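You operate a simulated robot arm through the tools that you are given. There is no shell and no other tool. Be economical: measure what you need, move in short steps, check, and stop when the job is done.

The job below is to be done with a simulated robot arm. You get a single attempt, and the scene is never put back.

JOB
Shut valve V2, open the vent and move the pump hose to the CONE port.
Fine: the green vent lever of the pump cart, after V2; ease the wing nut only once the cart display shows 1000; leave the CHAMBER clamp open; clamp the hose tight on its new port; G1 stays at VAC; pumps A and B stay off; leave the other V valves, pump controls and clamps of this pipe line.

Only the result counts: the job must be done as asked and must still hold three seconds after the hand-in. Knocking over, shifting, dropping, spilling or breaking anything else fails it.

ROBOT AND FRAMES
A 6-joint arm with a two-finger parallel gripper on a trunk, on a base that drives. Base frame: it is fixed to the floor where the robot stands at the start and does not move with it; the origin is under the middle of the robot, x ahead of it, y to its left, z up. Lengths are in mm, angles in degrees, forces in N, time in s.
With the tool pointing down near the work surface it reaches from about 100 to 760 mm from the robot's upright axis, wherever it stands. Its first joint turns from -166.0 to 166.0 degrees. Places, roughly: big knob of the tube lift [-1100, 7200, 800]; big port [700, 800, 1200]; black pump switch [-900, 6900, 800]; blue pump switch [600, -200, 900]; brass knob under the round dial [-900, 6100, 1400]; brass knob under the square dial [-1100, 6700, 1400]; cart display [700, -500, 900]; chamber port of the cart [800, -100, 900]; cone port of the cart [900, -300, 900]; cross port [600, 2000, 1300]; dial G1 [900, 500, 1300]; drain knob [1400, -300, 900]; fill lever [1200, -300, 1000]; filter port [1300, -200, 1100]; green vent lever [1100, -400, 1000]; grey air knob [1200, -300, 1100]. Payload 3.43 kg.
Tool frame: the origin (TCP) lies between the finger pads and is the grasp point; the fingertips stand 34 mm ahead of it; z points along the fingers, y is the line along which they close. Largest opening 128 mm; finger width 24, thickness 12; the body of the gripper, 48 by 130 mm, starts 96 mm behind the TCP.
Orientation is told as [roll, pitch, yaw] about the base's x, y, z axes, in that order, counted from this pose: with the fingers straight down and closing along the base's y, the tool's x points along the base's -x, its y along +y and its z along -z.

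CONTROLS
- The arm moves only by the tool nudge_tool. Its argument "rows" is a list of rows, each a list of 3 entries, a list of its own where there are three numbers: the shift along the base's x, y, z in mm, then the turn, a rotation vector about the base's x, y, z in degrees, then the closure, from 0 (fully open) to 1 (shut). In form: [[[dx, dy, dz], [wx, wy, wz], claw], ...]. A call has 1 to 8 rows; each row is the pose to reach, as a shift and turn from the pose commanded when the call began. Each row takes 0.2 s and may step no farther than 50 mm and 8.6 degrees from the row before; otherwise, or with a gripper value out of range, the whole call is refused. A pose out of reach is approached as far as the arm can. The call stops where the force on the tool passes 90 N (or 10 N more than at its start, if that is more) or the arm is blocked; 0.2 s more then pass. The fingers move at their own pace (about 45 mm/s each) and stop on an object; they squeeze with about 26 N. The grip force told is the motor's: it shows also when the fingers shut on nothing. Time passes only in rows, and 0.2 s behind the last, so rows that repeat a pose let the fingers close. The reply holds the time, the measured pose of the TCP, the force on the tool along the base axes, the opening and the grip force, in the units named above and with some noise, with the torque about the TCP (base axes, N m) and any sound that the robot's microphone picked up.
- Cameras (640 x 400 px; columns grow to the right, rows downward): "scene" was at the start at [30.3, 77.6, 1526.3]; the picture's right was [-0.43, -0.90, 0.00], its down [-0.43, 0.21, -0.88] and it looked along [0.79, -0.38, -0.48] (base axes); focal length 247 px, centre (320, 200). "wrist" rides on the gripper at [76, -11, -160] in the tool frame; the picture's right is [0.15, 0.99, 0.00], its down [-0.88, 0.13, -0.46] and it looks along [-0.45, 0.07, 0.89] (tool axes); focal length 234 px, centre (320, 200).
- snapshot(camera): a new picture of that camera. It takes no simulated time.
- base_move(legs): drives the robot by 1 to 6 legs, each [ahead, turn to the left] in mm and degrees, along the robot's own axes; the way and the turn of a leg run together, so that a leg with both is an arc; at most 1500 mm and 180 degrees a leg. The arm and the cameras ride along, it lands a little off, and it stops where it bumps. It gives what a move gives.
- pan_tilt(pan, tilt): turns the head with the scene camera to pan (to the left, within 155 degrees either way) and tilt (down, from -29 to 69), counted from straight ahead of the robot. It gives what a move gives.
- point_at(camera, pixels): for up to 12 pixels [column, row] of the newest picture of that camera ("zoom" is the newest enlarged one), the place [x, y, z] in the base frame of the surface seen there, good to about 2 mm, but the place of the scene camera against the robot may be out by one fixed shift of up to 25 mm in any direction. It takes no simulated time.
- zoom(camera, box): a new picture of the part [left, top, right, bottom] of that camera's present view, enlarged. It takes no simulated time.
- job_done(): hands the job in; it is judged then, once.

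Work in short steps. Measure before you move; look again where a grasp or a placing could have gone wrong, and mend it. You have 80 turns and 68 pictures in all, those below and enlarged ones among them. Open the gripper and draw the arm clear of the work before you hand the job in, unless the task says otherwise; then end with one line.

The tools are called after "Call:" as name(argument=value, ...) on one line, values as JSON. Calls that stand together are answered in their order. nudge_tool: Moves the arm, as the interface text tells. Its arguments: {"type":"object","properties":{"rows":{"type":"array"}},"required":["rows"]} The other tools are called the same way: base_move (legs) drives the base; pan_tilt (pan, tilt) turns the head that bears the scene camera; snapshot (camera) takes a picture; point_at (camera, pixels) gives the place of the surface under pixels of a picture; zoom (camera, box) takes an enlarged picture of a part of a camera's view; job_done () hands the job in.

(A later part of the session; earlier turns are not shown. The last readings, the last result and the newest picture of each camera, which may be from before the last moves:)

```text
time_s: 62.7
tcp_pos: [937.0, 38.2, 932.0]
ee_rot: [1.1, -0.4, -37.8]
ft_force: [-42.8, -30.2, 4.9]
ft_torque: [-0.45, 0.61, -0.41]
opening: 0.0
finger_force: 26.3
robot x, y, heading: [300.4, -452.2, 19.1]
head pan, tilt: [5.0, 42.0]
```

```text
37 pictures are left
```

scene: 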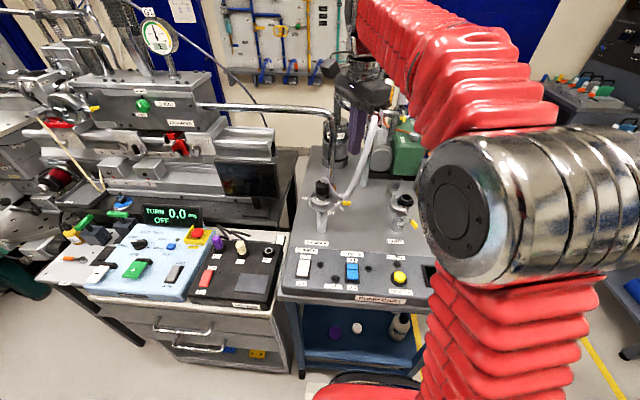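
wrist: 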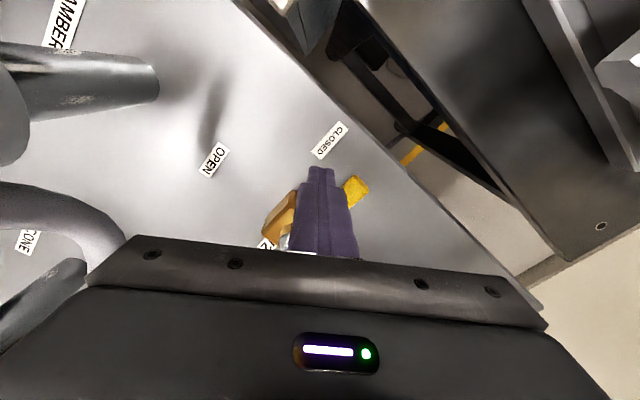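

The push ended at ~52 N against the stop, lever pointing to CLOSED. I back off towards the robot, rise, and check it.

Call:
nudge_tool(rows=[[[-25, -12, 5], [0, 0, 0], 1], [[-50, -20, 30], [0, 0, 0], 1], [[-60, -25, 75], [0, 0, 0], 1], [[-75, -35, 120], [0, 0, 0], 1], [[-100, -50, 160], [0, 0, 0], 1], [[-125, -65, 195], [0, 0, 0], 1], [[-145, -85, 230], [0, 0, 0], 1]])

Call:
snapshot(camera="scene")

Call:
zoom(camera="scene", box=[290, 120, 450, 220])

```text
time_s: 64.3
tcp_pos: [793.9, -46.3, 1160.2]
ee_rot: [1.6, -0.6, -37.9]
ft_force: [0.3, 0.0, 0.7]
ft_torque: [-0.04, 0.05, 0.02]
opening: 0.0
finger_force: 25.7
robot x, y, heading: [300.1, -448.6, 18.9]
head pan, tilt: [5.0, 42.0]
```

```text
36 pictures are left
```

scene: 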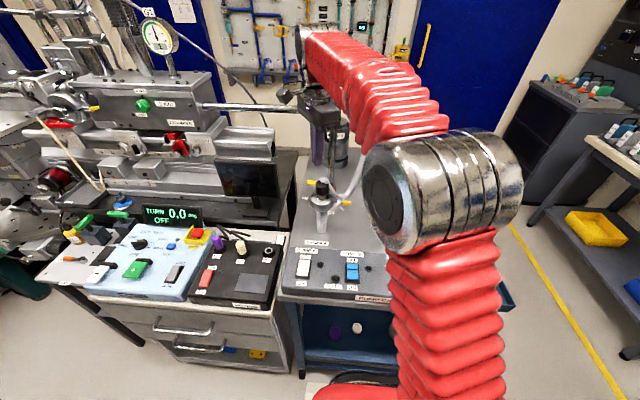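

```text
4.00 times, centred on (370, 170) of scene
```

zoom: 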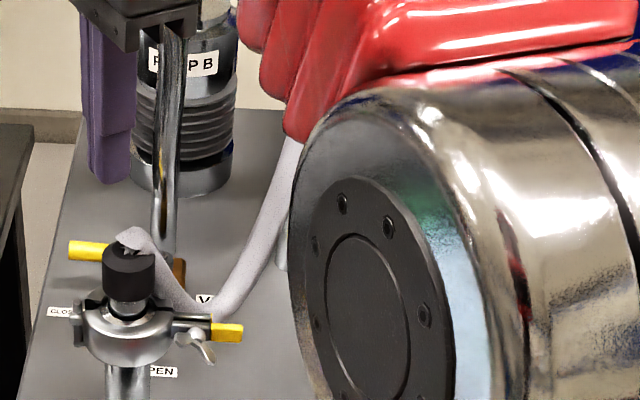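

V2 lever now points left to CLOSED. Next I carry the tool over in front of the cone port towards the vent, turning to yaw ≈19°.

Call:
nudge_tool(rows=[[[3, -42, 0], [0, 0, 8], 1], [[6, -84, 0], [0, 0, 16], 1], [[9, -126, 0], [0, 0, 24.5], 1], [[12, -168, 0], [0, 0, 33], 1], [[15, -210, 0], [0, 0, 41], 1], [[18, -252, 0], [0, 0, 49], 1], [[21, -294, 0], [0, 0, 57], 1]])

Call:
nudge_tool(rows=[[[0, 0, 0], [2.6, -7.6, 0], 1], [[5, 0, 0], [5.2, -15.1, 0], 1], [[15, 0, -10], [7.8, -22.7, 0], 1], [[30, 0, -20], [10.4, -30.2, 0], 1]])

Call:
snapshot(camera="wrist")

```text
time_s: 65.9
tcp_pos: [814.6, -339.6, 1159.6]
ee_rot: [1.8, -0.6, 19.4]
ft_force: [0.0, -0.2, 0.0]
ft_torque: [0.0, 0.0, 0.0]
opening: 0.0
finger_force: 26.2
robot x, y, heading: [307.1, -449.4, 19.0]
head pan, tilt: [5.0, 42.0]
```

```text
time_s: 66.9
tcp_pos: [845.2, -339.9, 1141.1]
ee_rot: [1.6, -32.6, 19.2]
ft_force: [0.5, 0.0, -0.6]
ft_torque: [0.02, 0.01, 0.0]
opening: 0.0
finger_force: 25.9
robot x, y, heading: [303.3, -451.3, 19.1]
head pan, tilt: [5.0, 42.0]
```

```text
34 pictures are left
```

wrist: 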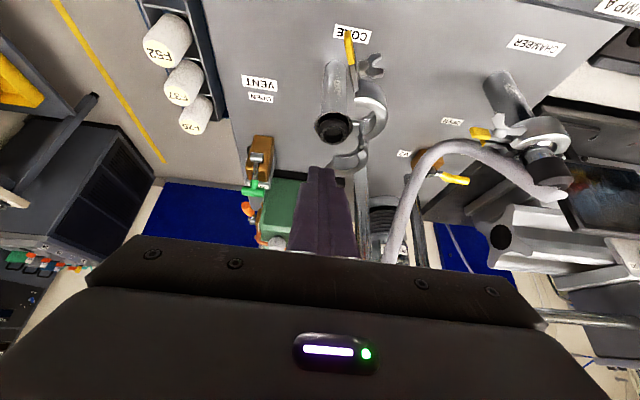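

Vent lever is at (255,180). I zoom in and measure it from the wrist camera.

Call:
zoom(camera="wrist", box=[210, 60, 370, 220])

Call:
point_at(camera="wrist", pixels=[[245, 191], [252, 191], [261, 190], [255, 182], [254, 172], [254, 158], [262, 145], [268, 165], [333, 128], [258, 97]])

```text
2.50 times, centred on (290, 140) of wrist
```

zoom: 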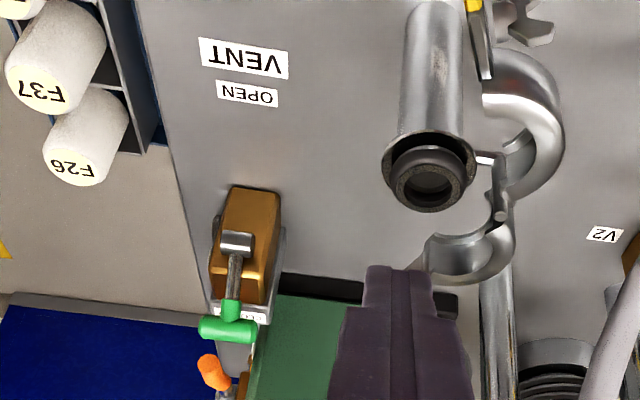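

```text
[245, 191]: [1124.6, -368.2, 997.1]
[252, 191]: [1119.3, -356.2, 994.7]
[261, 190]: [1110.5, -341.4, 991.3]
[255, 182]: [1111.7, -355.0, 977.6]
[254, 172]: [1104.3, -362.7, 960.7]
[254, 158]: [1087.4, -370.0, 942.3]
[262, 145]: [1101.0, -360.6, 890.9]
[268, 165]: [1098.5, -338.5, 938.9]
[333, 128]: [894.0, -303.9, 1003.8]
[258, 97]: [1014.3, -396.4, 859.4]
```

I check the orange handle behind the vent's T bar before reaching over it.

Call:
point_at(camera="wrist", pixels=[[247, 209], [250, 216], [243, 203], [275, 215], [250, 185]])

```text
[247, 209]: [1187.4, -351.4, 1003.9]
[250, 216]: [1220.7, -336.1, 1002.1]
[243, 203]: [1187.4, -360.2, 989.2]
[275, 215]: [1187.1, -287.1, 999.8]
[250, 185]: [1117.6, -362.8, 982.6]
```

The orange handle's tip is 60 mm behind the bar, enough room. I reach over the T bar and lower the tilted shut fingers behind it.

Call:
nudge_tool(rows=[[[48, -1, 0], [0, 0, 0], 1], [[96, -2, 0], [0, 0, 0], 1], [[144, -4, 0], [0, 0, 0], 1], [[192, -5, -5], [0, 0, 0], 1], [[240, -6, -15], [0, 0, 0], 1], [[283, -7, -36], [0, 0, 0], 1], [[300, -7, -80], [0, 0, 0], 1], [[300, -7, -122], [0, 0, 0], 1]])

Call:
snapshot(camera="wrist")

```text
time_s: 68.7
tcp_pos: [1145.7, -345.6, 1021.6]
ee_rot: [1.6, -32.5, 19.2]
ft_force: [0.3, 0.3, 0.1]
ft_torque: [0.0, 0.01, -0.01]
opening: 0.1
finger_force: 25.9
robot x, y, heading: [308.1, -449.8, 19.0]
head pan, tilt: [5.0, 42.0]
```

```text
32 pictures are left
```

wrist: 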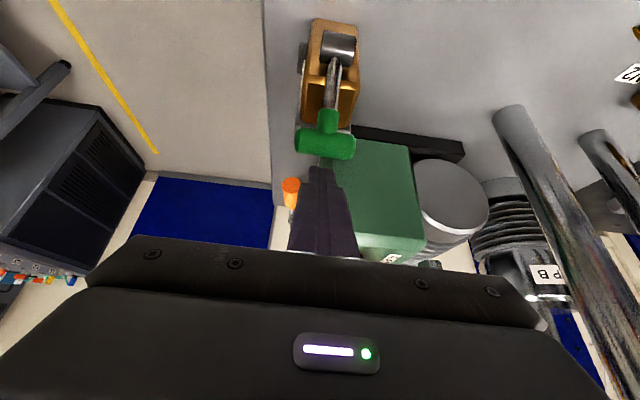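

Fingers are behind the green T bar (325,143). Now pull it towards the robot along its arc.

Call:
nudge_tool(rows=[[[-12, -4.1, -12], [0, 0, 0], 1], [[-28.7, -9.9, -7.5], [0, 0, 0], 1], [[-44.1, -15.2, -5.4], [0, 0, 0], 1], [[-59.5, -20.5, -7.5], [0, 0, 0], 1], [[-78, -26.9, -7], [0, 0, 0], 1], [[-92.3, -31.9, -14], [0, 0, 0], 1]])

Call:
snapshot(camera="wrist")

```text
time_s: 70.1
tcp_pos: [1063.2, -376.6, 1014.2]
ee_rot: [1.2, -33.9, 19.4]
ft_force: [41.0, 14.3, 36.4]
ft_torque: [-0.8, 0.55, -0.4]
opening: 0.4
finger_force: 25.8
robot x, y, heading: [303.4, -449.2, 19.0]
head pan, tilt: [5.0, 42.0]
```

```text
31 pictures are left
```

wrist: 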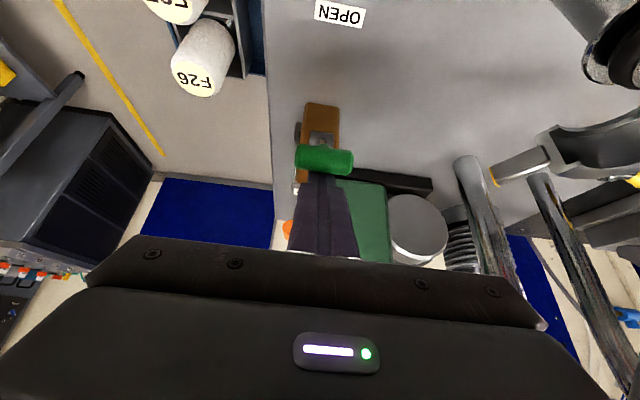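

The bar moved forward, force 57 N now. I measure the bar's present place and look at the display with the scene camera.

Call:
point_at(camera="wrist", pixels=[[305, 155], [325, 158], [345, 160], [320, 137], [320, 110]])

Call:
pan_tilt(pan=-15, tilt=45)

Call:
snapshot(camera="scene")

```text
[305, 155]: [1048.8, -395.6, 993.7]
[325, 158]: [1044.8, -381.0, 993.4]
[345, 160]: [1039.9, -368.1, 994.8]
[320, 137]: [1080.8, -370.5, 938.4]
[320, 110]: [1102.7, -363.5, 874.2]
```

```text
time_s: 70.9
tcp_pos: [1063.1, -376.9, 1015.1]
ee_rot: [1.0, -34.0, 19.3]
ft_force: [39.8, 20.8, 45.8]
ft_torque: [-0.56, 0.76, -0.27]
opening: 0.1
finger_force: 26.4
robot x, y, heading: [304.4, -448.4, 19.2]
head pan, tilt: [-15.0, 45.0]
```

```text
30 pictures are left
```

scene: 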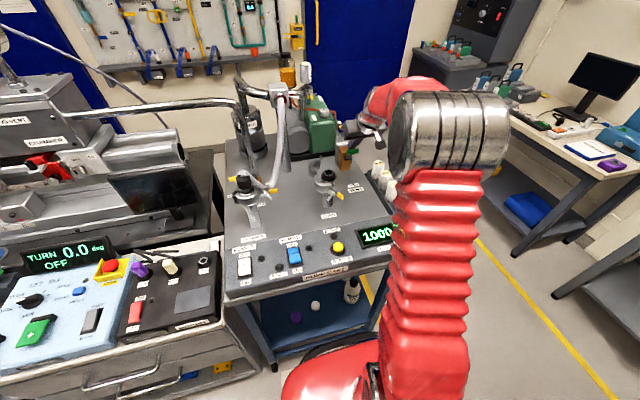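

Display reads 1000; the vent is open. I draw the fingers up and away and move to a tilted viewing pose in front of the CHAMBER clamp.

Call:
nudge_tool(rows=[[[12, 4, 8], [0, 0, 0], 1], [[12, 4, 55], [0, 0, 0], 1], [[-25, 0, 85], [0, 0, 0], 1], [[-70, 5, 105], [0, 0, 0], 1], [[-115, 15, 110], [0, 0, 0], 1], [[-160, 30, 115], [0, 0, 0], 1], [[-205, 45, 115], [0, 0, 0], 1], [[-250, 60, 115], [0, 0, 0], 1]])

Call:
nudge_tool(rows=[[[-31, 30, -10], [1.7, -4.9, 0], 0.5], [[-62, 60, -20], [3.4, -9.8, 0], 0.5], [[-93, 90, -30], [5.1, -14.7, 0], 0.5], [[-124, 120, -40], [6.8, -19.6, 0], 0.5], [[-155, 148, -52], [8.5, -24.5, 0], 0.5]])

Call:
snapshot(camera="wrist")

```text
time_s: 72.7
tcp_pos: [803.1, -316.6, 1118.2]
ee_rot: [1.8, -32.4, 19.2]
ft_force: [0.4, 0.0, -0.1]
ft_torque: [-0.02, -0.01, -0.01]
opening: 0.0
finger_force: 25.9
robot x, y, heading: [303.0, -450.4, 19.1]
head pan, tilt: [-15.0, 45.0]
```

```text
time_s: 73.9
tcp_pos: [650.0, -163.7, 1073.7]
ee_rot: [-1.1, -57.9, 22.3]
ft_force: [0.0, 0.3, 0.9]
ft_torque: [-0.02, 0.13, -0.07]
opening: 63.8
finger_force: 0.0
out of reach, approached as far as the arm can: row 5
robot x, y, heading: [302.6, -449.8, 19.2]
head pan, tilt: [-15.0, 45.0]
```

```text
29 pictures are left
```

wrist: 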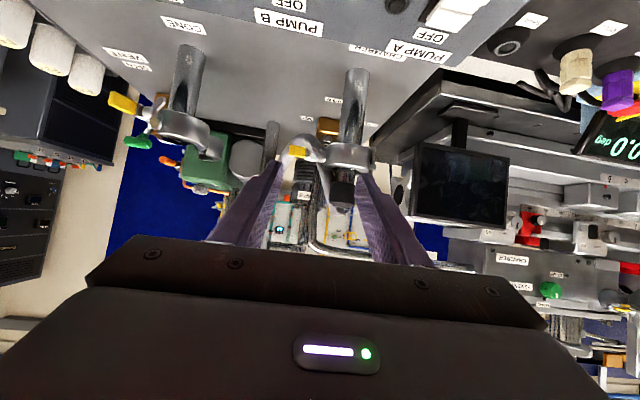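

I zoom into the CHAMBER clamp at (325,155) and measure wing nut and tabs.

Call:
zoom(camera="wrist", box=[275, 120, 395, 220])

Call:
zoom(camera="scene", box=[215, 155, 375, 230])

```text
4.00 times, centred on (335, 170) of wrist
```

zoom: 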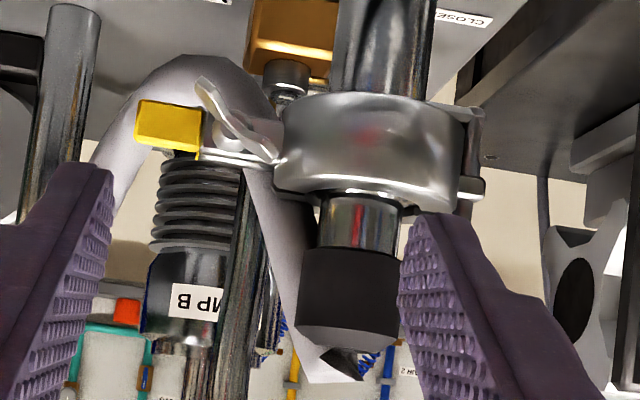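

```text
4.00 times, centred on (295, 192) of scene
```

zoom: 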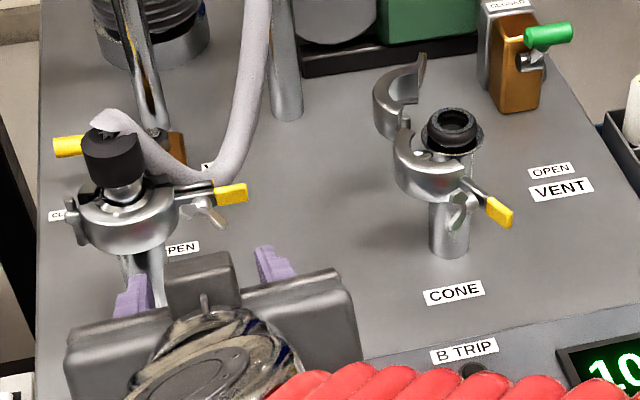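

Call:
point_at(camera="wrist", pixels=[[312, 152.5], [306, 142.5], [321, 157.5], [297, 151], [347, 155], [305, 159], [345, 195], [345, 175], [374, 168], [374, 148], [292, 150], [311, 149]])

Call:
point_at(camera="zoom", pixels=[[200, 205], [213, 220], [190, 208], [230, 193], [110, 160], [125, 235], [72, 210], [455, 205], [462, 215], [497, 212], [453, 120], [410, 65]])

```text
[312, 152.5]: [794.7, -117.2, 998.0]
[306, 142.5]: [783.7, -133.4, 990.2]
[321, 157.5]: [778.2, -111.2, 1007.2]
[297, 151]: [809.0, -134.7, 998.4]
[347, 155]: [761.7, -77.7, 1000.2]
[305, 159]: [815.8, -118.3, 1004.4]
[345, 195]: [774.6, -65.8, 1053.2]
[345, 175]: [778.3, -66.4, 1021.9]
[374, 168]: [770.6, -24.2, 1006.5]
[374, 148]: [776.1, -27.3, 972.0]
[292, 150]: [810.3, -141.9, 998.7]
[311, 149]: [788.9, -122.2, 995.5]
```

```text
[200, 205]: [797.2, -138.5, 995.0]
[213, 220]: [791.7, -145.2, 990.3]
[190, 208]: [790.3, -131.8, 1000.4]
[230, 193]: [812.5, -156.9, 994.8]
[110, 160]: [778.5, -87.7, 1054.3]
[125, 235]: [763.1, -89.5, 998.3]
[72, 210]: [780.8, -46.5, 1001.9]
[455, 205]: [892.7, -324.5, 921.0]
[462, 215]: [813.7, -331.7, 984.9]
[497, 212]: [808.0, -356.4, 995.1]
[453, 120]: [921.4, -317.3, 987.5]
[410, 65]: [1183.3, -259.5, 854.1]
```

Wing nut centre ≈(784,-121,998), wings sloped ~37° (left end higher). The arm is too folded for a near-horizontal grasp, so I back the base off 80 mm.

Call:
base_move(legs=[[-80, 0]])

```text
time_s: 75.1
tcp_pos: [577.4, -190.3, 1075.8]
ee_rot: [1.5, -58.3, 19.3]
ft_force: [-0.1, 0.3, 0.0]
ft_torque: [0.01, -0.04, -0.02]
opening: 64.0
finger_force: 0.0
robot x, y, heading: [228.0, -474.4, 18.9]
head pan, tilt: [-15.0, 45.0]
```

Now tilt to ~70° and approach a standoff in front of the nut, then roll the tool 53° so the fingers close across the wings.

Call:
nudge_tool(rows=[[[42, 14, -16], [1.3, -3.8, 0], 0.7], [[85, 28, -32], [2.6, -7.6, 0], 0.7], [[128, 42, -48], [3.9, -11.3, 0], 0.7]])

Call:
nudge_tool(rows=[[[0, 0, 0], [-6.7, -2.3, 2.6], 0.7], [[0, 0, 0], [-13.4, -4.6, 5.2], 0.7], [[0, 0, 0], [-20.1, -6.9, 7.8], 0.7], [[0, 0, 0], [-26.8, -9.2, 10.4], 0.7], [[0, 0, 0], [-33.5, -11.5, 13], 0.7], [[0, 0, 0], [-40.2, -13.8, 15.5], 0.7], [[0, 0, 0], [-47, -16.2, 18.1], 0.7]])

Call:
snapshot(camera="wrist")

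```text
time_s: 75.9
tcp_pos: [704.6, -148.7, 1028.6]
ee_rot: [1.3, -70.3, 19.4]
ft_force: [-0.7, 0.9, 0.3]
ft_torque: [-0.01, 0.01, 0.01]
opening: 38.3
finger_force: 0.1
robot x, y, heading: [228.1, -476.2, 19.0]
head pan, tilt: [-15.0, 45.0]
```

```text
time_s: 77.5
tcp_pos: [704.6, -147.6, 1028.4]
ee_rot: [-63.9, -34.3, 95.0]
ft_force: [0.7, 0.8, -0.5]
ft_torque: [0.02, -0.02, 0.0]
opening: 38.3
finger_force: 0.0
robot x, y, heading: [226.5, -481.1, 19.3]
head pan, tilt: [-15.0, 45.0]
```

```text
26 pictures are left
```

wrist: 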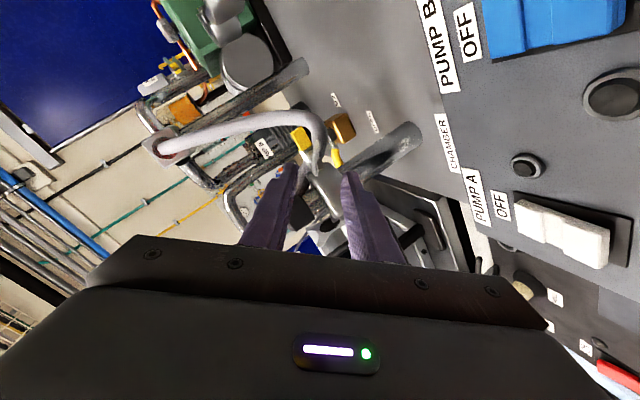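

I zoom in between the fingertips to see the nut alignment.

Call:
zoom(camera="wrist", box=[260, 100, 400, 220])

```text
3.33 times, centred on (330, 160) of wrist
```

zoom: 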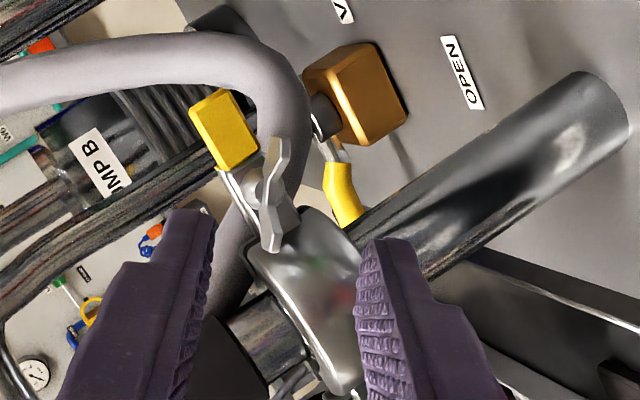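

Wings run parallel to the pads — good alignment. I measure the wing ends for the approach.

Call:
point_at(camera="zoom", pixels=[[275, 150], [262, 190], [275, 235], [272, 210], [250, 190], [225, 125], [240, 190], [310, 270]])

```text
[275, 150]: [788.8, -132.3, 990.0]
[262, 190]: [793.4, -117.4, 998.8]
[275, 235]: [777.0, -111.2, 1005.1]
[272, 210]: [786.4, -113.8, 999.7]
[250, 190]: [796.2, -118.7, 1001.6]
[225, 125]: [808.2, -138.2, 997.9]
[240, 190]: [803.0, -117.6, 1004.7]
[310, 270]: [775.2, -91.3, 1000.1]
```

Advance 62 mm along the tool axis with a narrower opening, then close on the wings.

Call:
nudge_tool(rows=[[[0, 0, 0], [0, 0, 0], 0.8], [[28, 9.5, -10.6], [0, 0, 0], 0.8], [[42, 14.5, -16], [0, 0, 0], 0.8], [[55, 19, -21.2], [0, 0, 0], 0.8], [[55, 19, -21.2], [0, 0, 0], 1], [[55, 19, -21.2], [0, 0, 0], 1], [[55, 19, -21.2], [0, 0, 0], 1]])

Call:
zoom(camera="wrist", box=[260, 80, 420, 220])

```text
time_s: 79.1
tcp_pos: [759.6, -129.6, 1007.8]
ee_rot: [-64.1, -34.6, 94.8]
ft_force: [3.3, -7.7, 7.9]
ft_torque: [0.14, -0.63, -0.44]
opening: 6.3
finger_force: 41.0
robot x, y, heading: [225.5, -477.2, 19.1]
head pan, tilt: [-15.0, 45.0]
```

```text
2.86 times, centred on (340, 150) of wrist
```

zoom: 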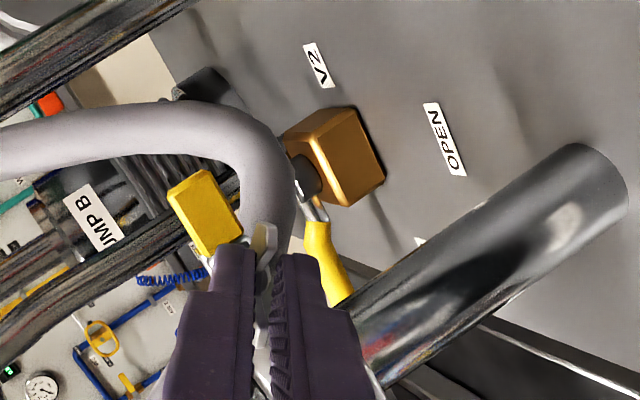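

The fingers hold the wing (opening 6.3). Turn counter-clockwise (as seen from the robot) about the bolt axis, 64°.

Call:
nudge_tool(rows=[[[-0.4, 1.2, -0.1], [-7.6, -2.6, 0], 1], [[-0.8, 2.3, -0.3], [-15.1, -5.2, 0], 1], [[-1.2, 3.4, -0.8], [-22.7, -7.8, 0], 1], [[-1.5, 4.5, -1.4], [-30.2, -10.4, 0], 1], [[-1.9, 5.4, -2.1], [-37.8, -13, 0], 1], [[-2.2, 6.2, -2.9], [-45.4, -15.6, 0], 1], [[-2.4, 7, -3.9], [-52.9, -18.3, 0], 1], [[-2.6, 7.6, -5], [-60.5, -20.9, 0], 1]])

Call:
zoom(camera="scene", box=[215, 155, 375, 255])

```text
time_s: 80.9
tcp_pos: [756.1, -120.8, 1003.0]
ee_rot: [-78.6, 28.3, 95.9]
ft_force: [-9.4, 3.9, 33.7]
ft_torque: [0.07, -1.03, 1.07]
opening: 6.4
finger_force: 40.8
robot x, y, heading: [225.9, -477.9, 19.0]
head pan, tilt: [-15.0, 45.0]
```

```text
4.00 times, centred on (295, 205) of scene
```

zoom: 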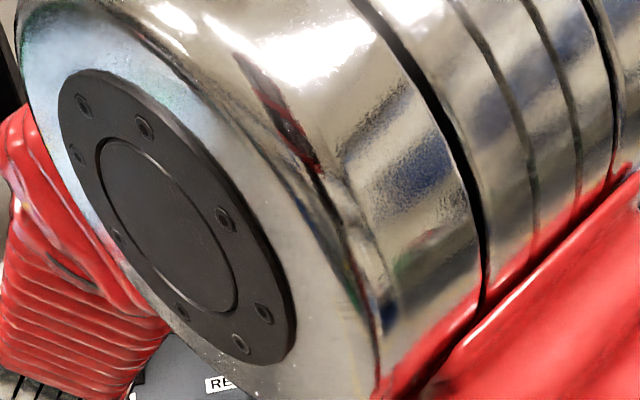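

Turned with moderate force. I open slightly and check how the wings sit now.

Call:
nudge_tool(rows=[[[0, 0, 0], [0, 0, 0], 0.84], [[0, 0, 0], [0, 0, 0], 0.84], [[-20, -7, 7.7], [0, 0, 0], 0.8], [[-40, -14, 15.4], [0, 0, 0], 0.8]])

Call:
zoom(camera="wrist", box=[240, 80, 400, 220])

```text
time_s: 81.9
tcp_pos: [716.8, -135.9, 1017.2]
ee_rot: [-78.3, 28.0, 95.9]
ft_force: [0.4, 0.0, 0.4]
ft_torque: [-0.01, -0.02, 0.02]
opening: 25.5
finger_force: 0.0
robot x, y, heading: [227.2, -476.8, 19.2]
head pan, tilt: [-15.0, 45.0]
```

```text
2.86 times, centred on (320, 150) of wrist
```

zoom: 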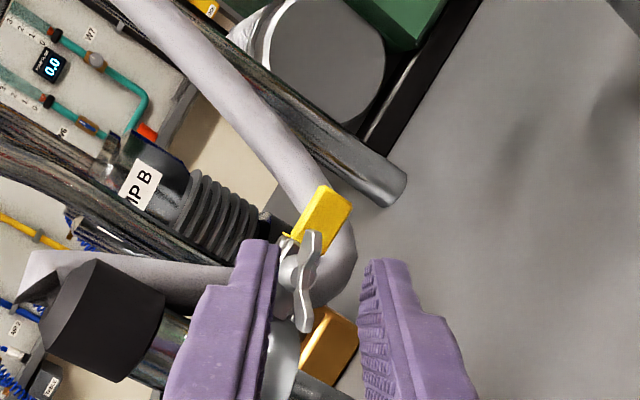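

The nut turned with the tool. I measure the wings again to get the true axis.

Call:
point_at(camera="zoom", pixels=[[313, 240], [302, 320], [303, 280], [288, 280], [285, 262], [335, 215], [325, 210]])

```text
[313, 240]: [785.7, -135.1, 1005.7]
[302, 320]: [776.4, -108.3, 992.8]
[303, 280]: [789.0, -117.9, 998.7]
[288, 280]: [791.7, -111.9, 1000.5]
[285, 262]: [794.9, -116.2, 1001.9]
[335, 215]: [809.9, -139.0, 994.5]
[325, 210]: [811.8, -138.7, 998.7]
```

The nut rotated ~62° about its centre (781,-122,999). I re-grip and turn another 64° counter-clockwise.

Call:
nudge_tool(rows=[[[-1, 13.2, -8.3], [0, 0, 0], 0.8], [[18, 13.5, -11], [0, 0, 0], 0.8], [[38.5, 13.8, -14.3], [0, 0, 0], 0.8], [[38.5, 13.8, -14.3], [0, 0, 0], 1], [[38.5, 13.8, -14.3], [0, 0, 0], 1], [[38.5, 13.8, -14.3], [0, 0, 0], 1]])

Call:
nudge_tool(rows=[[[-0.15, 0.43, -1.15], [-7.6, -2.6, 0], 1], [[-0.25, 0.72, -2.35], [-15.1, -5.2, 0], 1], [[-0.3, 0.85, -3.6], [-22.7, -7.8, 0], 1], [[-0.28, 0.8, -4.8], [-30.2, -10.4, 0], 1], [[-0.2, 0.6, -6.05], [-37.8, -13, 0], 1], [[-0.1, 0.24, -7.2], [-45.4, -15.6, 0], 1], [[0.1, -0.28, -8.35], [-52.9, -18.3, 0], 1], [[0.3, -0.95, -9.4], [-60.5, -20.9, 0], 1]])

```text
time_s: 83.3
tcp_pos: [755.8, -121.3, 1002.1]
ee_rot: [-78.6, 28.1, 95.9]
ft_force: [-0.6, 8.0, 13.5]
ft_torque: [0.2, -0.88, 0.23]
opening: 6.2
finger_force: 40.5
robot x, y, heading: [226.2, -474.5, 19.1]
head pan, tilt: [-15.0, 45.0]
```

```text
time_s: 85.1
tcp_pos: [754.8, -120.2, 992.7]
ee_rot: [-176.0, 78.1, 5.5]
ft_force: [-17.4, 23.8, 4.6]
ft_torque: [0.12, 0.09, 1.2]
opening: 6.1
finger_force: 40.2
robot x, y, heading: [228.4, -476.5, 19.3]
head pan, tilt: [-15.0, 45.0]
```

128° done, but the tool is now inclined from below, so no further this way. I release, withdraw straight back and look.

Call:
nudge_tool(rows=[[[0, 0, 0], [0, 0, 0], 0.8], [[0, 0, 0], [0, 0, 0], 0.8], [[-19, -4, 0], [0, 0, 0], 0.8], [[-47, -14, 8], [0, 0, 0], 0.8], [[-75, -24, 25], [0, 0, 0], 0.8]])

Call:
snapshot(camera="wrist")

```text
time_s: 86.3
tcp_pos: [681.8, -146.0, 1016.3]
ee_rot: [-175.3, 78.1, 6.0]
ft_force: [1.1, 0.5, 0.4]
ft_torque: [0.03, -0.03, 0.0]
opening: 25.6
finger_force: 0.1
robot x, y, heading: [225.4, -474.3, 18.9]
head pan, tilt: [-15.0, 45.0]
```

```text
21 pictures are left
```

wrist: 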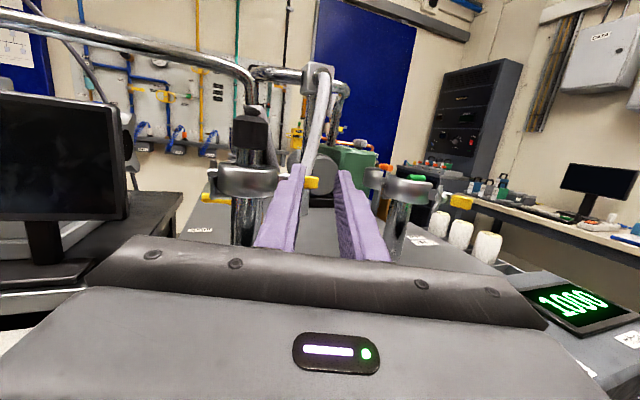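

Nut loosened by ~128°. Now the yellow tab: I turn the tool so the fingers close vertically on it (two calls, the second to the standoff).

Call:
nudge_tool(rows=[[[0, 0, 10], [7.6, 3.8, 0.6], 0.75], [[0, 0, 20], [15.2, 7.6, 1.1], 0.75], [[0, -5, 20], [22.8, 11.5, 1.7], 0.75], [[0, -10, 20], [30.4, 15.3, 2.2], 0.75], [[5, -15, 20], [38, 19.1, 2.8], 0.75], [[10, -18, 20], [45.6, 22.9, 3.3], 0.75], [[14, -22, 20], [53.2, 26.7, 3.9], 0.75], [[18, -25, 20], [60.8, 30.6, 4.4], 0.75]])

Call:
nudge_tool(rows=[[[10, 2, -4], [7.6, 3.8, 0.6], 0.75], [[25, 4, -9], [15.2, 7.6, 1.1], 0.75], [[40, 8, -14], [22.7, 11.4, 1.7], 0.75]])

Call:
snapshot(camera="wrist")

```text
time_s: 88.1
tcp_pos: [698.8, -171.9, 1038.4]
ee_rot: [-72.1, 25.0, 106.8]
ft_force: [-0.4, -0.7, -0.4]
ft_torque: [-0.01, -0.03, 0.01]
opening: 32.0
finger_force: 0.0
robot x, y, heading: [225.2, -479.8, 19.2]
head pan, tilt: [-15.0, 45.0]
```

```text
time_s: 88.9
tcp_pos: [739.4, -164.0, 1025.2]
ee_rot: [-68.3, 0.0, 109.3]
ft_force: [-0.1, 0.1, -0.2]
ft_torque: [-0.02, -0.01, -0.02]
opening: 31.9
finger_force: 0.2
robot x, y, heading: [225.7, -476.4, 19.4]
head pan, tilt: [-15.0, 45.0]
```

```text
20 pictures are left
```

wrist: 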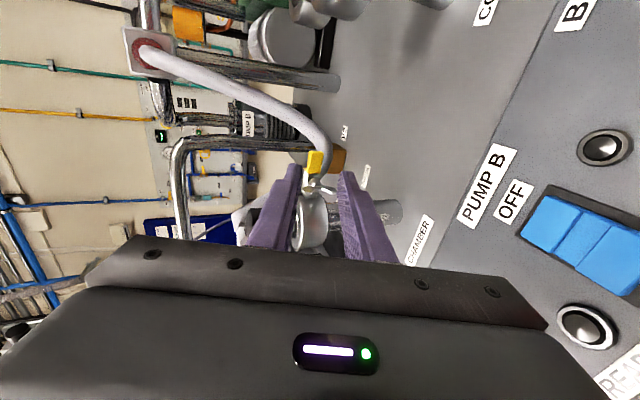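

The pads straddle the yellow tab at (315,160) vertically. I measure the tab and nut.

Call:
point_at(camera="wrist", pixels=[[315, 155], [315, 166], [310, 160], [320, 160], [312, 178], [322, 188], [316, 175], [315, 215]])

Call:
zoom(camera="wrist", box=[270, 130, 370, 230])

```text
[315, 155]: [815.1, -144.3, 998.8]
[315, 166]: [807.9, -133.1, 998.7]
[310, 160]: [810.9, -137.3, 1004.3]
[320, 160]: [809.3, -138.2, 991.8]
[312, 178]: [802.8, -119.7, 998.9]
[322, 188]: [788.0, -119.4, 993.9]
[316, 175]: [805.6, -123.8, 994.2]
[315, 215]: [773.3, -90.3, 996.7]
```

```text
4.00 times, centred on (320, 180) of wrist
```

zoom: 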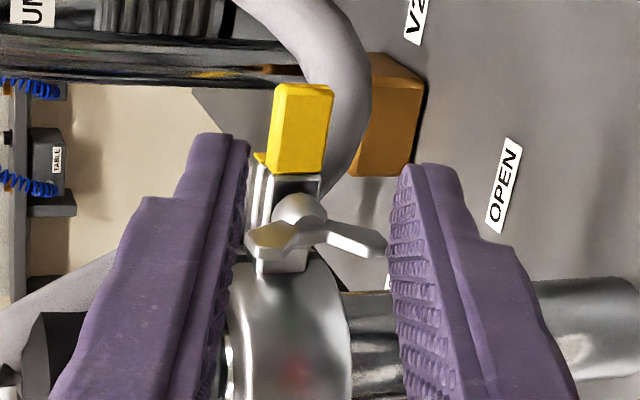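

Tab centre ≈(811,-139,998). Advance, close on it, and then pull it open in a second call.

Call:
nudge_tool(rows=[[[27, 8, -10], [0, 0, 0], 0.75], [[54.6, 16, -20], [0, 0, 0], 0.75], [[54.6, 16, -20], [0, 0, 0], 1], [[54.6, 16, -20], [0, 0, 0], 1], [[54.6, 16, -20], [0, 0, 0], 1]])

Call:
nudge_tool(rows=[[[-10.5, -2, 0], [0, 0, 0], 1], [[-20.7, -4, 0], [0, 0, 0], 1], [[-31.5, -4.3, 0], [0, 0, 0], 1], [[-41.9, -4.3, 0], [0, 0, 0], 1], [[-62.8, -0.9, 0], [0, 0, 0], 1]])

Call:
snapshot(camera="wrist")

```text
time_s: 90.1
tcp_pos: [795.7, -148.4, 1005.9]
ee_rot: [-68.6, 0.1, 109.1]
ft_force: [5.0, 0.1, 11.7]
ft_torque: [0.38, -0.14, -0.63]
opening: 16.7
finger_force: 44.8
robot x, y, heading: [229.6, -477.8, 18.9]
head pan, tilt: [-15.0, 45.0]
```

```text
time_s: 91.3
tcp_pos: [732.7, -147.9, 1006.2]
ee_rot: [-68.6, -0.1, 109.2]
ft_force: [11.9, -7.0, 22.6]
ft_torque: [0.46, -0.71, -1.74]
opening: 20.3
finger_force: 44.9
robot x, y, heading: [230.0, -473.8, 19.0]
head pan, tilt: [-15.0, 45.0]
```

```text
18 pictures are left
```

wrist: 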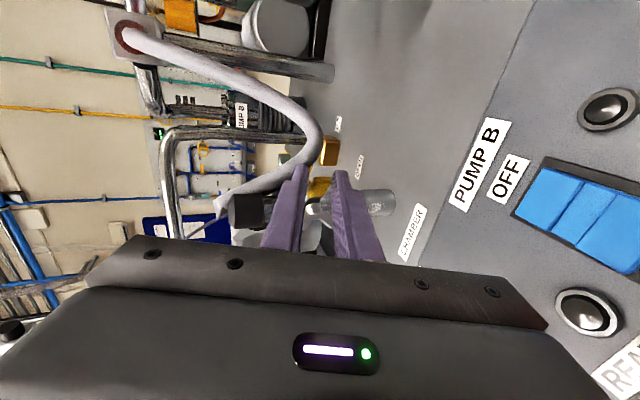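

The clamp opens smoothly. Pull further along the arc, then release, back off and look from the scene camera.

Call:
nudge_tool(rows=[[[-10, 3, 0], [0, 0, 0], 1], [[-20, 7, 0], [0, 0, 0], 1], [[-29.5, 12, 0], [0, 0, 0], 1], [[-38.6, 17.3, 0], [0, 0, 0], 1], [[-47, 24, 0], [0, 0, 0], 1]])

Call:
nudge_tool(rows=[[[0, 0, 0], [0, 0, 0], 0.6], [[0, 0, 0], [0, 0, 0], 0.6], [[-40, -14, 15], [0, 0, 0], 0.6], [[-65, -40, 35], [0, 0, 0], 0.6], [[-75, -85, 50], [0, 0, 0], 0.6], [[-80, -130, 65], [0, 0, 0], 0.6], [[-75, -175, 80], [0, 0, 0], 0.6]])

Call:
zoom(camera="scene", box=[200, 130, 400, 255])

```text
time_s: 92.5
tcp_pos: [683.7, -125.7, 1002.7]
ee_rot: [-67.9, 0.2, 109.3]
ft_force: [1.0, -9.2, -2.8]
ft_torque: [-0.08, 0.04, -0.13]
opening: 0.0
finger_force: 33.4
robot x, y, heading: [230.2, -482.7, 19.2]
head pan, tilt: [-15.0, 45.0]
```

```text
time_s: 94.1
tcp_pos: [651.4, -266.7, 1134.2]
ee_rot: [-68.1, 0.1, 109.3]
ft_force: [-0.1, 0.6, 0.0]
ft_torque: [-0.01, -0.01, -0.03]
opening: 51.1
finger_force: 0.0
out of reach, approached as far as the arm can: row 4, 5, 6, 7
robot x, y, heading: [226.6, -473.3, 19.3]
head pan, tilt: [-15.0, 45.0]
```

```text
3.20 times, centred on (300, 192) of scene
```

zoom: 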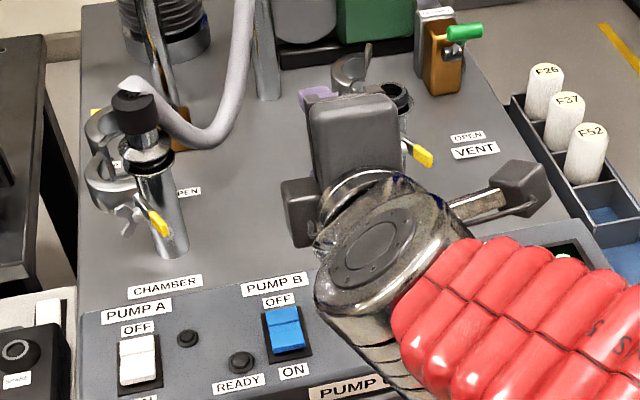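

Both clamp halves are open. I drive forward 60 mm for comfortable reach, then turn the tool to point down (yaw 145°) above the ports and look.

Call:
base_move(legs=[[60, 0]])

Call:
nudge_tool(rows=[[[8, 5, 10], [-4.6, 6.1, 3.5], 0.2], [[16, 10, 20], [-9.2, 12.2, 7], 0.2], [[25, 15, 30], [-13.8, 18.4, 10.5], 0.2], [[35, 20, 40], [-18.4, 24.5, 14], 0.2], [[45, 28, 50], [-23, 30.6, 17.6], 0.2], [[55, 35, 55], [-27.7, 36.7, 21.1], 0.2], [[65, 40, 55], [-32.3, 42.9, 24.6], 0.2], [[75, 45, 55], [-36.9, 49, 28.1], 0.2]])

Call:
nudge_tool(rows=[[[5, 5, 0], [-4.6, 6.1, 3.5], 0.2], [[5, 5, 0], [-4.6, 6.1, 3.5], 0.2]])

Call:
snapshot(camera="wrist")

```text
time_s: 95.2
tcp_pos: [707.9, -245.9, 1135.1]
ee_rot: [-68.2, -0.1, 109.3]
ft_force: [0.6, -0.2, 0.2]
ft_torque: [0.01, 0.02, 0.02]
opening: 51.3
finger_force: 0.1
robot x, y, heading: [284.7, -456.2, 18.9]
head pan, tilt: [-15.0, 45.0]
```

```text
time_s: 97.0
tcp_pos: [783.1, -200.6, 1190.2]
ee_rot: [-7.5, 1.9, 141.5]
ft_force: [0.4, 0.1, 0.4]
ft_torque: [-0.02, -0.03, 0.01]
opening: 102.4
finger_force: 0.0
out of reach, approached as far as the arm can: row 2
robot x, y, heading: [284.0, -457.2, 18.8]
head pan, tilt: [-15.0, 45.0]
```

```text
time_s: 97.6
tcp_pos: [788.9, -195.8, 1189.2]
ee_rot: [-0.1, -0.2, 145.2]
ft_force: [-0.6, 0.2, 0.0]
ft_torque: [0.03, 0.04, 0.0]
opening: 102.5
finger_force: 0.1
robot x, y, heading: [285.4, -454.9, 19.0]
head pan, tilt: [-15.0, 45.0]
```

```text
16 pictures are left
```

wrist: 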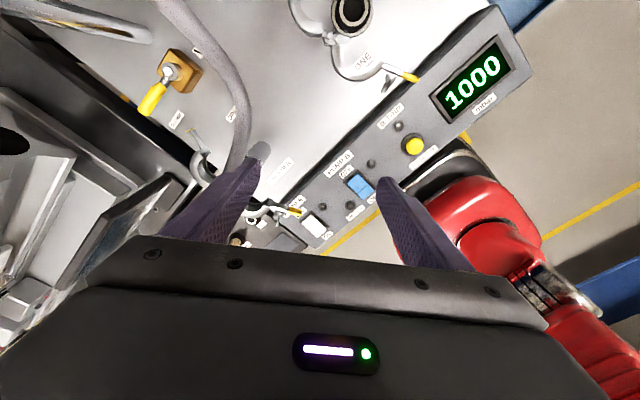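

The cone ring shows at (352,12). I measure it, then move over the chamber port for the same view of the hose end.

Call:
point_at(camera="wrist", pixels=[[334, 12], [370, 12], [352, 31], [352, 12], [340, 25], [364, 26], [352, 25], [410, 78]])

Call:
nudge_tool(rows=[[[4, 45, -5], [0, 0, 0], 0.2], [[8, 90, -10], [0, 0, 0], 0.2], [[11, 134, -15], [0, 0, 0], 0.2]])

Call:
snapshot(camera="wrist")

```text
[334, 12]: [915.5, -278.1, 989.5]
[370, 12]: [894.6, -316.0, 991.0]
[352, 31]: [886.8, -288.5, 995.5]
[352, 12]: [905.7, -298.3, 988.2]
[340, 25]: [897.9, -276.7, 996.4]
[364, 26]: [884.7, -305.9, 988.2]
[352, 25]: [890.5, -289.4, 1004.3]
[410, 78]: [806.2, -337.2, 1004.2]
```

```text
time_s: 98.4
tcp_pos: [798.5, -60.9, 1174.3]
ee_rot: [-0.2, -0.2, 145.1]
ft_force: [-0.5, -1.1, 0.5]
ft_torque: [0.01, 0.0, -0.03]
opening: 102.2
finger_force: 0.0
robot x, y, heading: [284.9, -456.1, 19.1]
head pan, tilt: [-15.0, 45.0]
```

```text
15 pictures are left
```

wrist: 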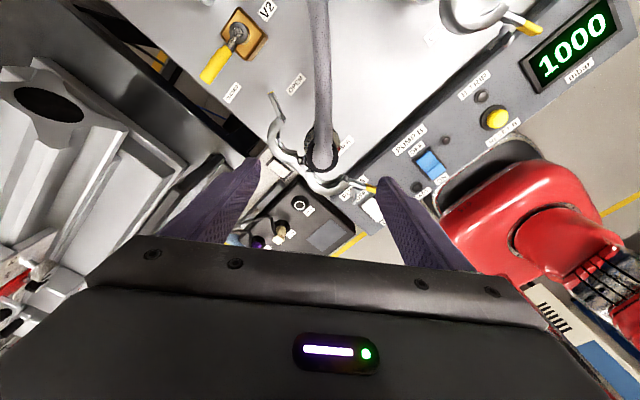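

I zoom on the hose end at (320,150) to measure the sleeve, and simultaneously plan the cone view.

Call:
zoom(camera="wrist", box=[270, 100, 370, 200])

Call:
point_at(camera="zoom", pixels=[[262, 260], [392, 260], [320, 330], [280, 310], [360, 320], [322, 260], [250, 300], [300, 352], [390, 335], [240, 262]])

Call:
nudge_tool(rows=[[[12, -45, 0], [0, 0, 0], 0.2], [[25, -90, 0], [0, 0, 0], 0.2], [[38, -135, 0], [0, 0, 0], 0.2], [[55, -180, 0], [0, 0, 0], 0.2], [[78, -222, 0], [0, 0, 0], 0.2], [[100, -238, 0], [0, 0, 0], 0.2]])

Call:
zoom(camera="wrist", box=[270, 100, 370, 200])

```text
4.00 times, centred on (320, 150) of wrist
```

zoom: 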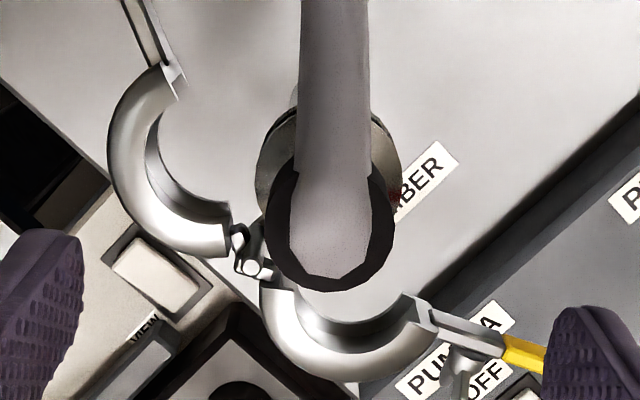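

```text
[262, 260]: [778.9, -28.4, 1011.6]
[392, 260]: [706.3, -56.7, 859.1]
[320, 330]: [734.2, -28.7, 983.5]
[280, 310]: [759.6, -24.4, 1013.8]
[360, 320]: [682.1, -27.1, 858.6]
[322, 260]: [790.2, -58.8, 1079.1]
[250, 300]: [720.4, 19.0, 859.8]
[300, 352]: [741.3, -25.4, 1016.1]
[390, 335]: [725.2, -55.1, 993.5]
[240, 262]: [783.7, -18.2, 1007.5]
```

```text
time_s: 99.8
tcp_pos: [897.6, -298.8, 1175.7]
ee_rot: [-0.2, -0.4, 145.0]
ft_force: [-1.0, -0.6, -0.2]
ft_torque: [0.02, 0.01, 0.0]
opening: 102.7
finger_force: 0.1
robot x, y, heading: [288.6, -458.9, 19.2]
head pan, tilt: [-15.0, 45.0]
```

```text
4.00 times, centred on (320, 150) of wrist
```

zoom: 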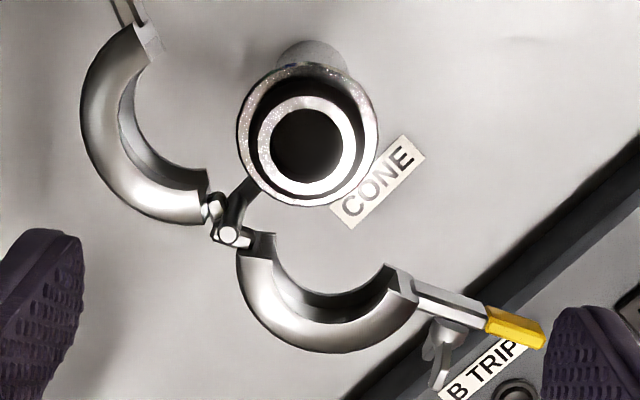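

Both clamps look identical, so I compare matching clamp features to get the exact port-to-port shift, and measure the cone ring.

Call:
point_at(camera="zoom", pixels=[[238, 229], [216, 231], [256, 279], [276, 321], [228, 235], [265, 145], [347, 145], [306, 104], [306, 188], [241, 140], [374, 145], [306, 200]])

Call:
nudge_tool(rows=[[[-22, 16, 0], [0, 0, 0], 0.2], [[-45, 58, 0], [0, 0, 0], 0.2], [[-62, 103, 0], [0, 0, 0], 0.2], [[-75, 148, 0], [0, 0, 0], 0.2], [[-87, 193, 0], [0, 0, 0], 0.2], [[-100, 238, 0], [0, 0, 0], 0.2]])

Call:
zoom(camera="wrist", box=[270, 100, 370, 200])

Call:
point_at(camera="zoom", pixels=[[262, 260], [240, 262], [280, 310], [300, 352], [252, 266], [275, 220], [385, 220], [330, 287], [260, 180], [395, 170], [330, 250], [335, 150]])

```text
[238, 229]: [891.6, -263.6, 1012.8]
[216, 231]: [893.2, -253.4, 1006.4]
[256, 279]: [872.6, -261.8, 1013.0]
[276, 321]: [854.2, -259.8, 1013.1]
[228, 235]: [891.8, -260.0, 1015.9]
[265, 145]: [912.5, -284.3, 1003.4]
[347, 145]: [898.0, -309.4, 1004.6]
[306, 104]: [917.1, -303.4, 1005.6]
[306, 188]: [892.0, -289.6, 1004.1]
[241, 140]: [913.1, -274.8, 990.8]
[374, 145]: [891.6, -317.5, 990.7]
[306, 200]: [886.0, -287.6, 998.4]
```

```text
time_s: 101.2
tcp_pos: [799.8, -61.5, 1174.8]
ee_rot: [-0.2, -0.2, 145.0]
ft_force: [-0.5, 0.1, 0.4]
ft_torque: [0.01, 0.02, 0.01]
opening: 102.7
finger_force: 0.2
robot x, y, heading: [285.3, -456.5, 19.1]
head pan, tilt: [-15.0, 45.0]
```

```text
4.00 times, centred on (320, 150) of wrist
```

zoom: 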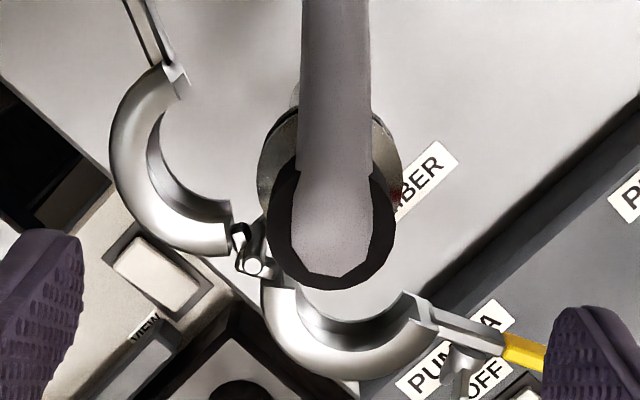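

```text
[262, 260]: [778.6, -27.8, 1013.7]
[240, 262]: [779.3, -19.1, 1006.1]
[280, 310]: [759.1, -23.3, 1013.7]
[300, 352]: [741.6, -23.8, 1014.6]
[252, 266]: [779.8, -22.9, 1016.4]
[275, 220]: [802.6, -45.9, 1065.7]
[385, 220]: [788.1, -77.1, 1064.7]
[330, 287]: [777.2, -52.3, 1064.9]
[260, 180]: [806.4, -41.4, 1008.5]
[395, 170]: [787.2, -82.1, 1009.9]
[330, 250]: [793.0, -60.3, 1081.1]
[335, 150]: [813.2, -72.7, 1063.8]
```

Port-to-port shift = (113.0,-236.3); chamber axis (792,-60.4). I lower onto the sleeve (fingertips staying above the clamp tops) and close.

Call:
nudge_tool(rows=[[[-4, 0.5, -40], [0, 0, 0], 0.5], [[-7.8, 1.1, -80], [0, 0, 0], 0.5], [[-7.8, 1.1, -118], [0, 0, 0], 0.5], [[-7.8, 1.1, -118], [0, 0, 0], 1], [[-7.8, 1.1, -118], [0, 0, 0], 1], [[-7.8, 1.1, -118], [0, 0, 0], 1]])

```text
time_s: 102.6
tcp_pos: [792.1, -62.0, 1055.9]
ee_rot: [-0.2, -0.2, 145.1]
ft_force: [2.1, 3.1, -0.2]
ft_torque: [0.16, -0.09, 0.0]
opening: 36.8
finger_force: 26.4
robot x, y, heading: [283.1, -460.6, 19.0]
head pan, tilt: [-15.0, 45.0]
```

Gripped the sleeve (opening 36.8, near centred). Lift slowly 55 mm.

Call:
nudge_tool(rows=[[[0, 0, 10], [0, 0, 0], 1], [[0, 0, 20], [0, 0, 0], 1], [[0, 0, 30], [0, 0, 0], 1], [[0, 0, 42], [0, 0, 0], 1], [[0, 0, 55], [0, 0, 0], 1]])

Call:
snapshot(camera="wrist")

```text
time_s: 103.8
tcp_pos: [790.6, -61.7, 1112.7]
ee_rot: [-0.2, -0.1, 145.1]
ft_force: [0.2, 0.1, -1.0]
ft_torque: [0.03, 0.0, -0.01]
opening: 36.5
finger_force: 26.1
robot x, y, heading: [282.4, -459.9, 19.0]
head pan, tilt: [-15.0, 45.0]
```

```text
11 pictures are left
```

wrist: 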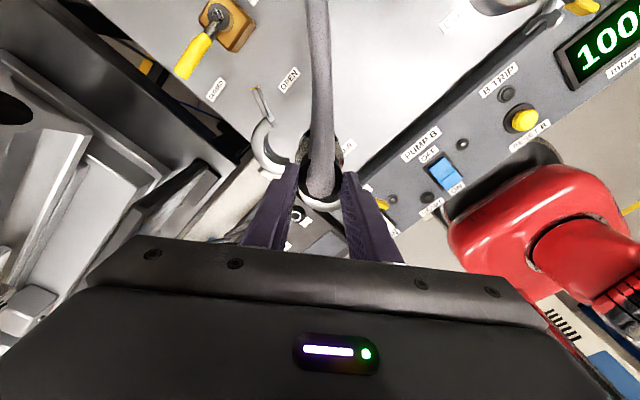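

Hose end is free. Carry it over by (113,-236.3).

Call:
nudge_tool(rows=[[[18.8, -39.4, 0], [0, 0, 0], 1], [[37.7, -78.8, 0], [0, 0, 0], 1], [[56.5, -118.2, 0], [0, 0, 0], 1], [[75.3, -157.5, 0], [0, 0, 0], 1], [[94.2, -196.9, 0], [0, 0, 0], 1], [[113, -236.3, 0], [0, 0, 0], 1], [[113, -236.3, 0], [0, 0, 0], 1]])

Call:
snapshot(camera="scene")

```text
time_s: 105.4
tcp_pos: [903.2, -300.3, 1110.4]
ee_rot: [-0.3, -0.3, 145.1]
ft_force: [-0.3, 0.1, -1.0]
ft_torque: [-0.01, 0.02, 0.04]
opening: 36.6
finger_force: 25.5
robot x, y, heading: [282.9, -460.4, 19.2]
head pan, tilt: [-15.0, 45.0]
```

```text
10 pictures are left
```

scene: 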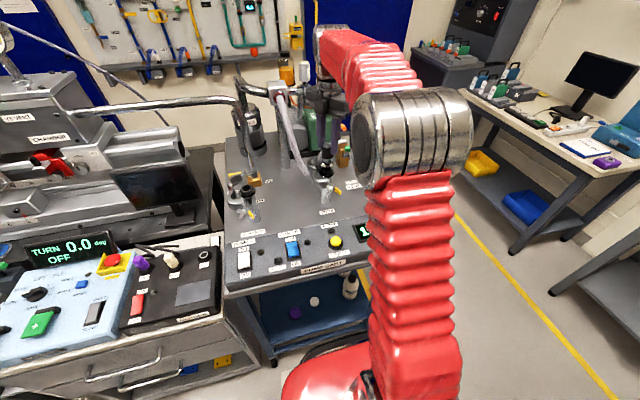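

Over the cone port. Lower 40 mm, then feel downward.

Call:
nudge_tool(rows=[[[0, 0, -20], [0, 0, 0], 1], [[0, 0, -38], [0, 0, 0], 1], [[0, 0, -46], [0, 0, 0], 1], [[0, 0, -51], [0, 0, 0], 1], [[0, 0, -55], [0, 0, 0], 1]])

Call:
zoom(camera="scene", box=[285, 130, 385, 220])

```text
time_s: 106.6
tcp_pos: [903.6, -297.8, 1055.1]
ee_rot: [-0.1, -0.3, 145.1]
ft_force: [2.8, 2.1, 17.1]
ft_torque: [0.04, -0.11, 0.01]
opening: 37.0
finger_force: 26.7
robot x, y, heading: [285.6, -458.3, 19.1]
head pan, tilt: [-15.0, 45.0]
```

```text
4.44 times, centred on (335, 175) of scene
```

zoom: 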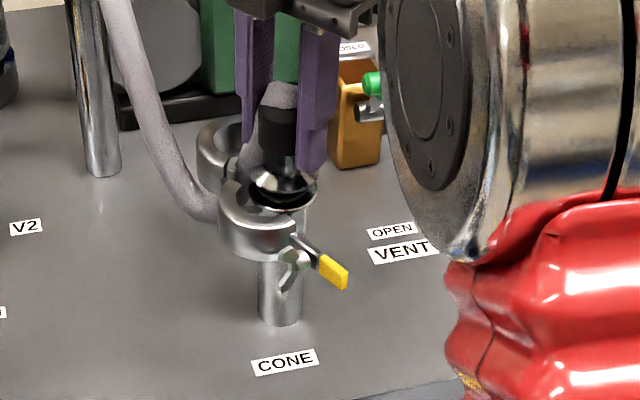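

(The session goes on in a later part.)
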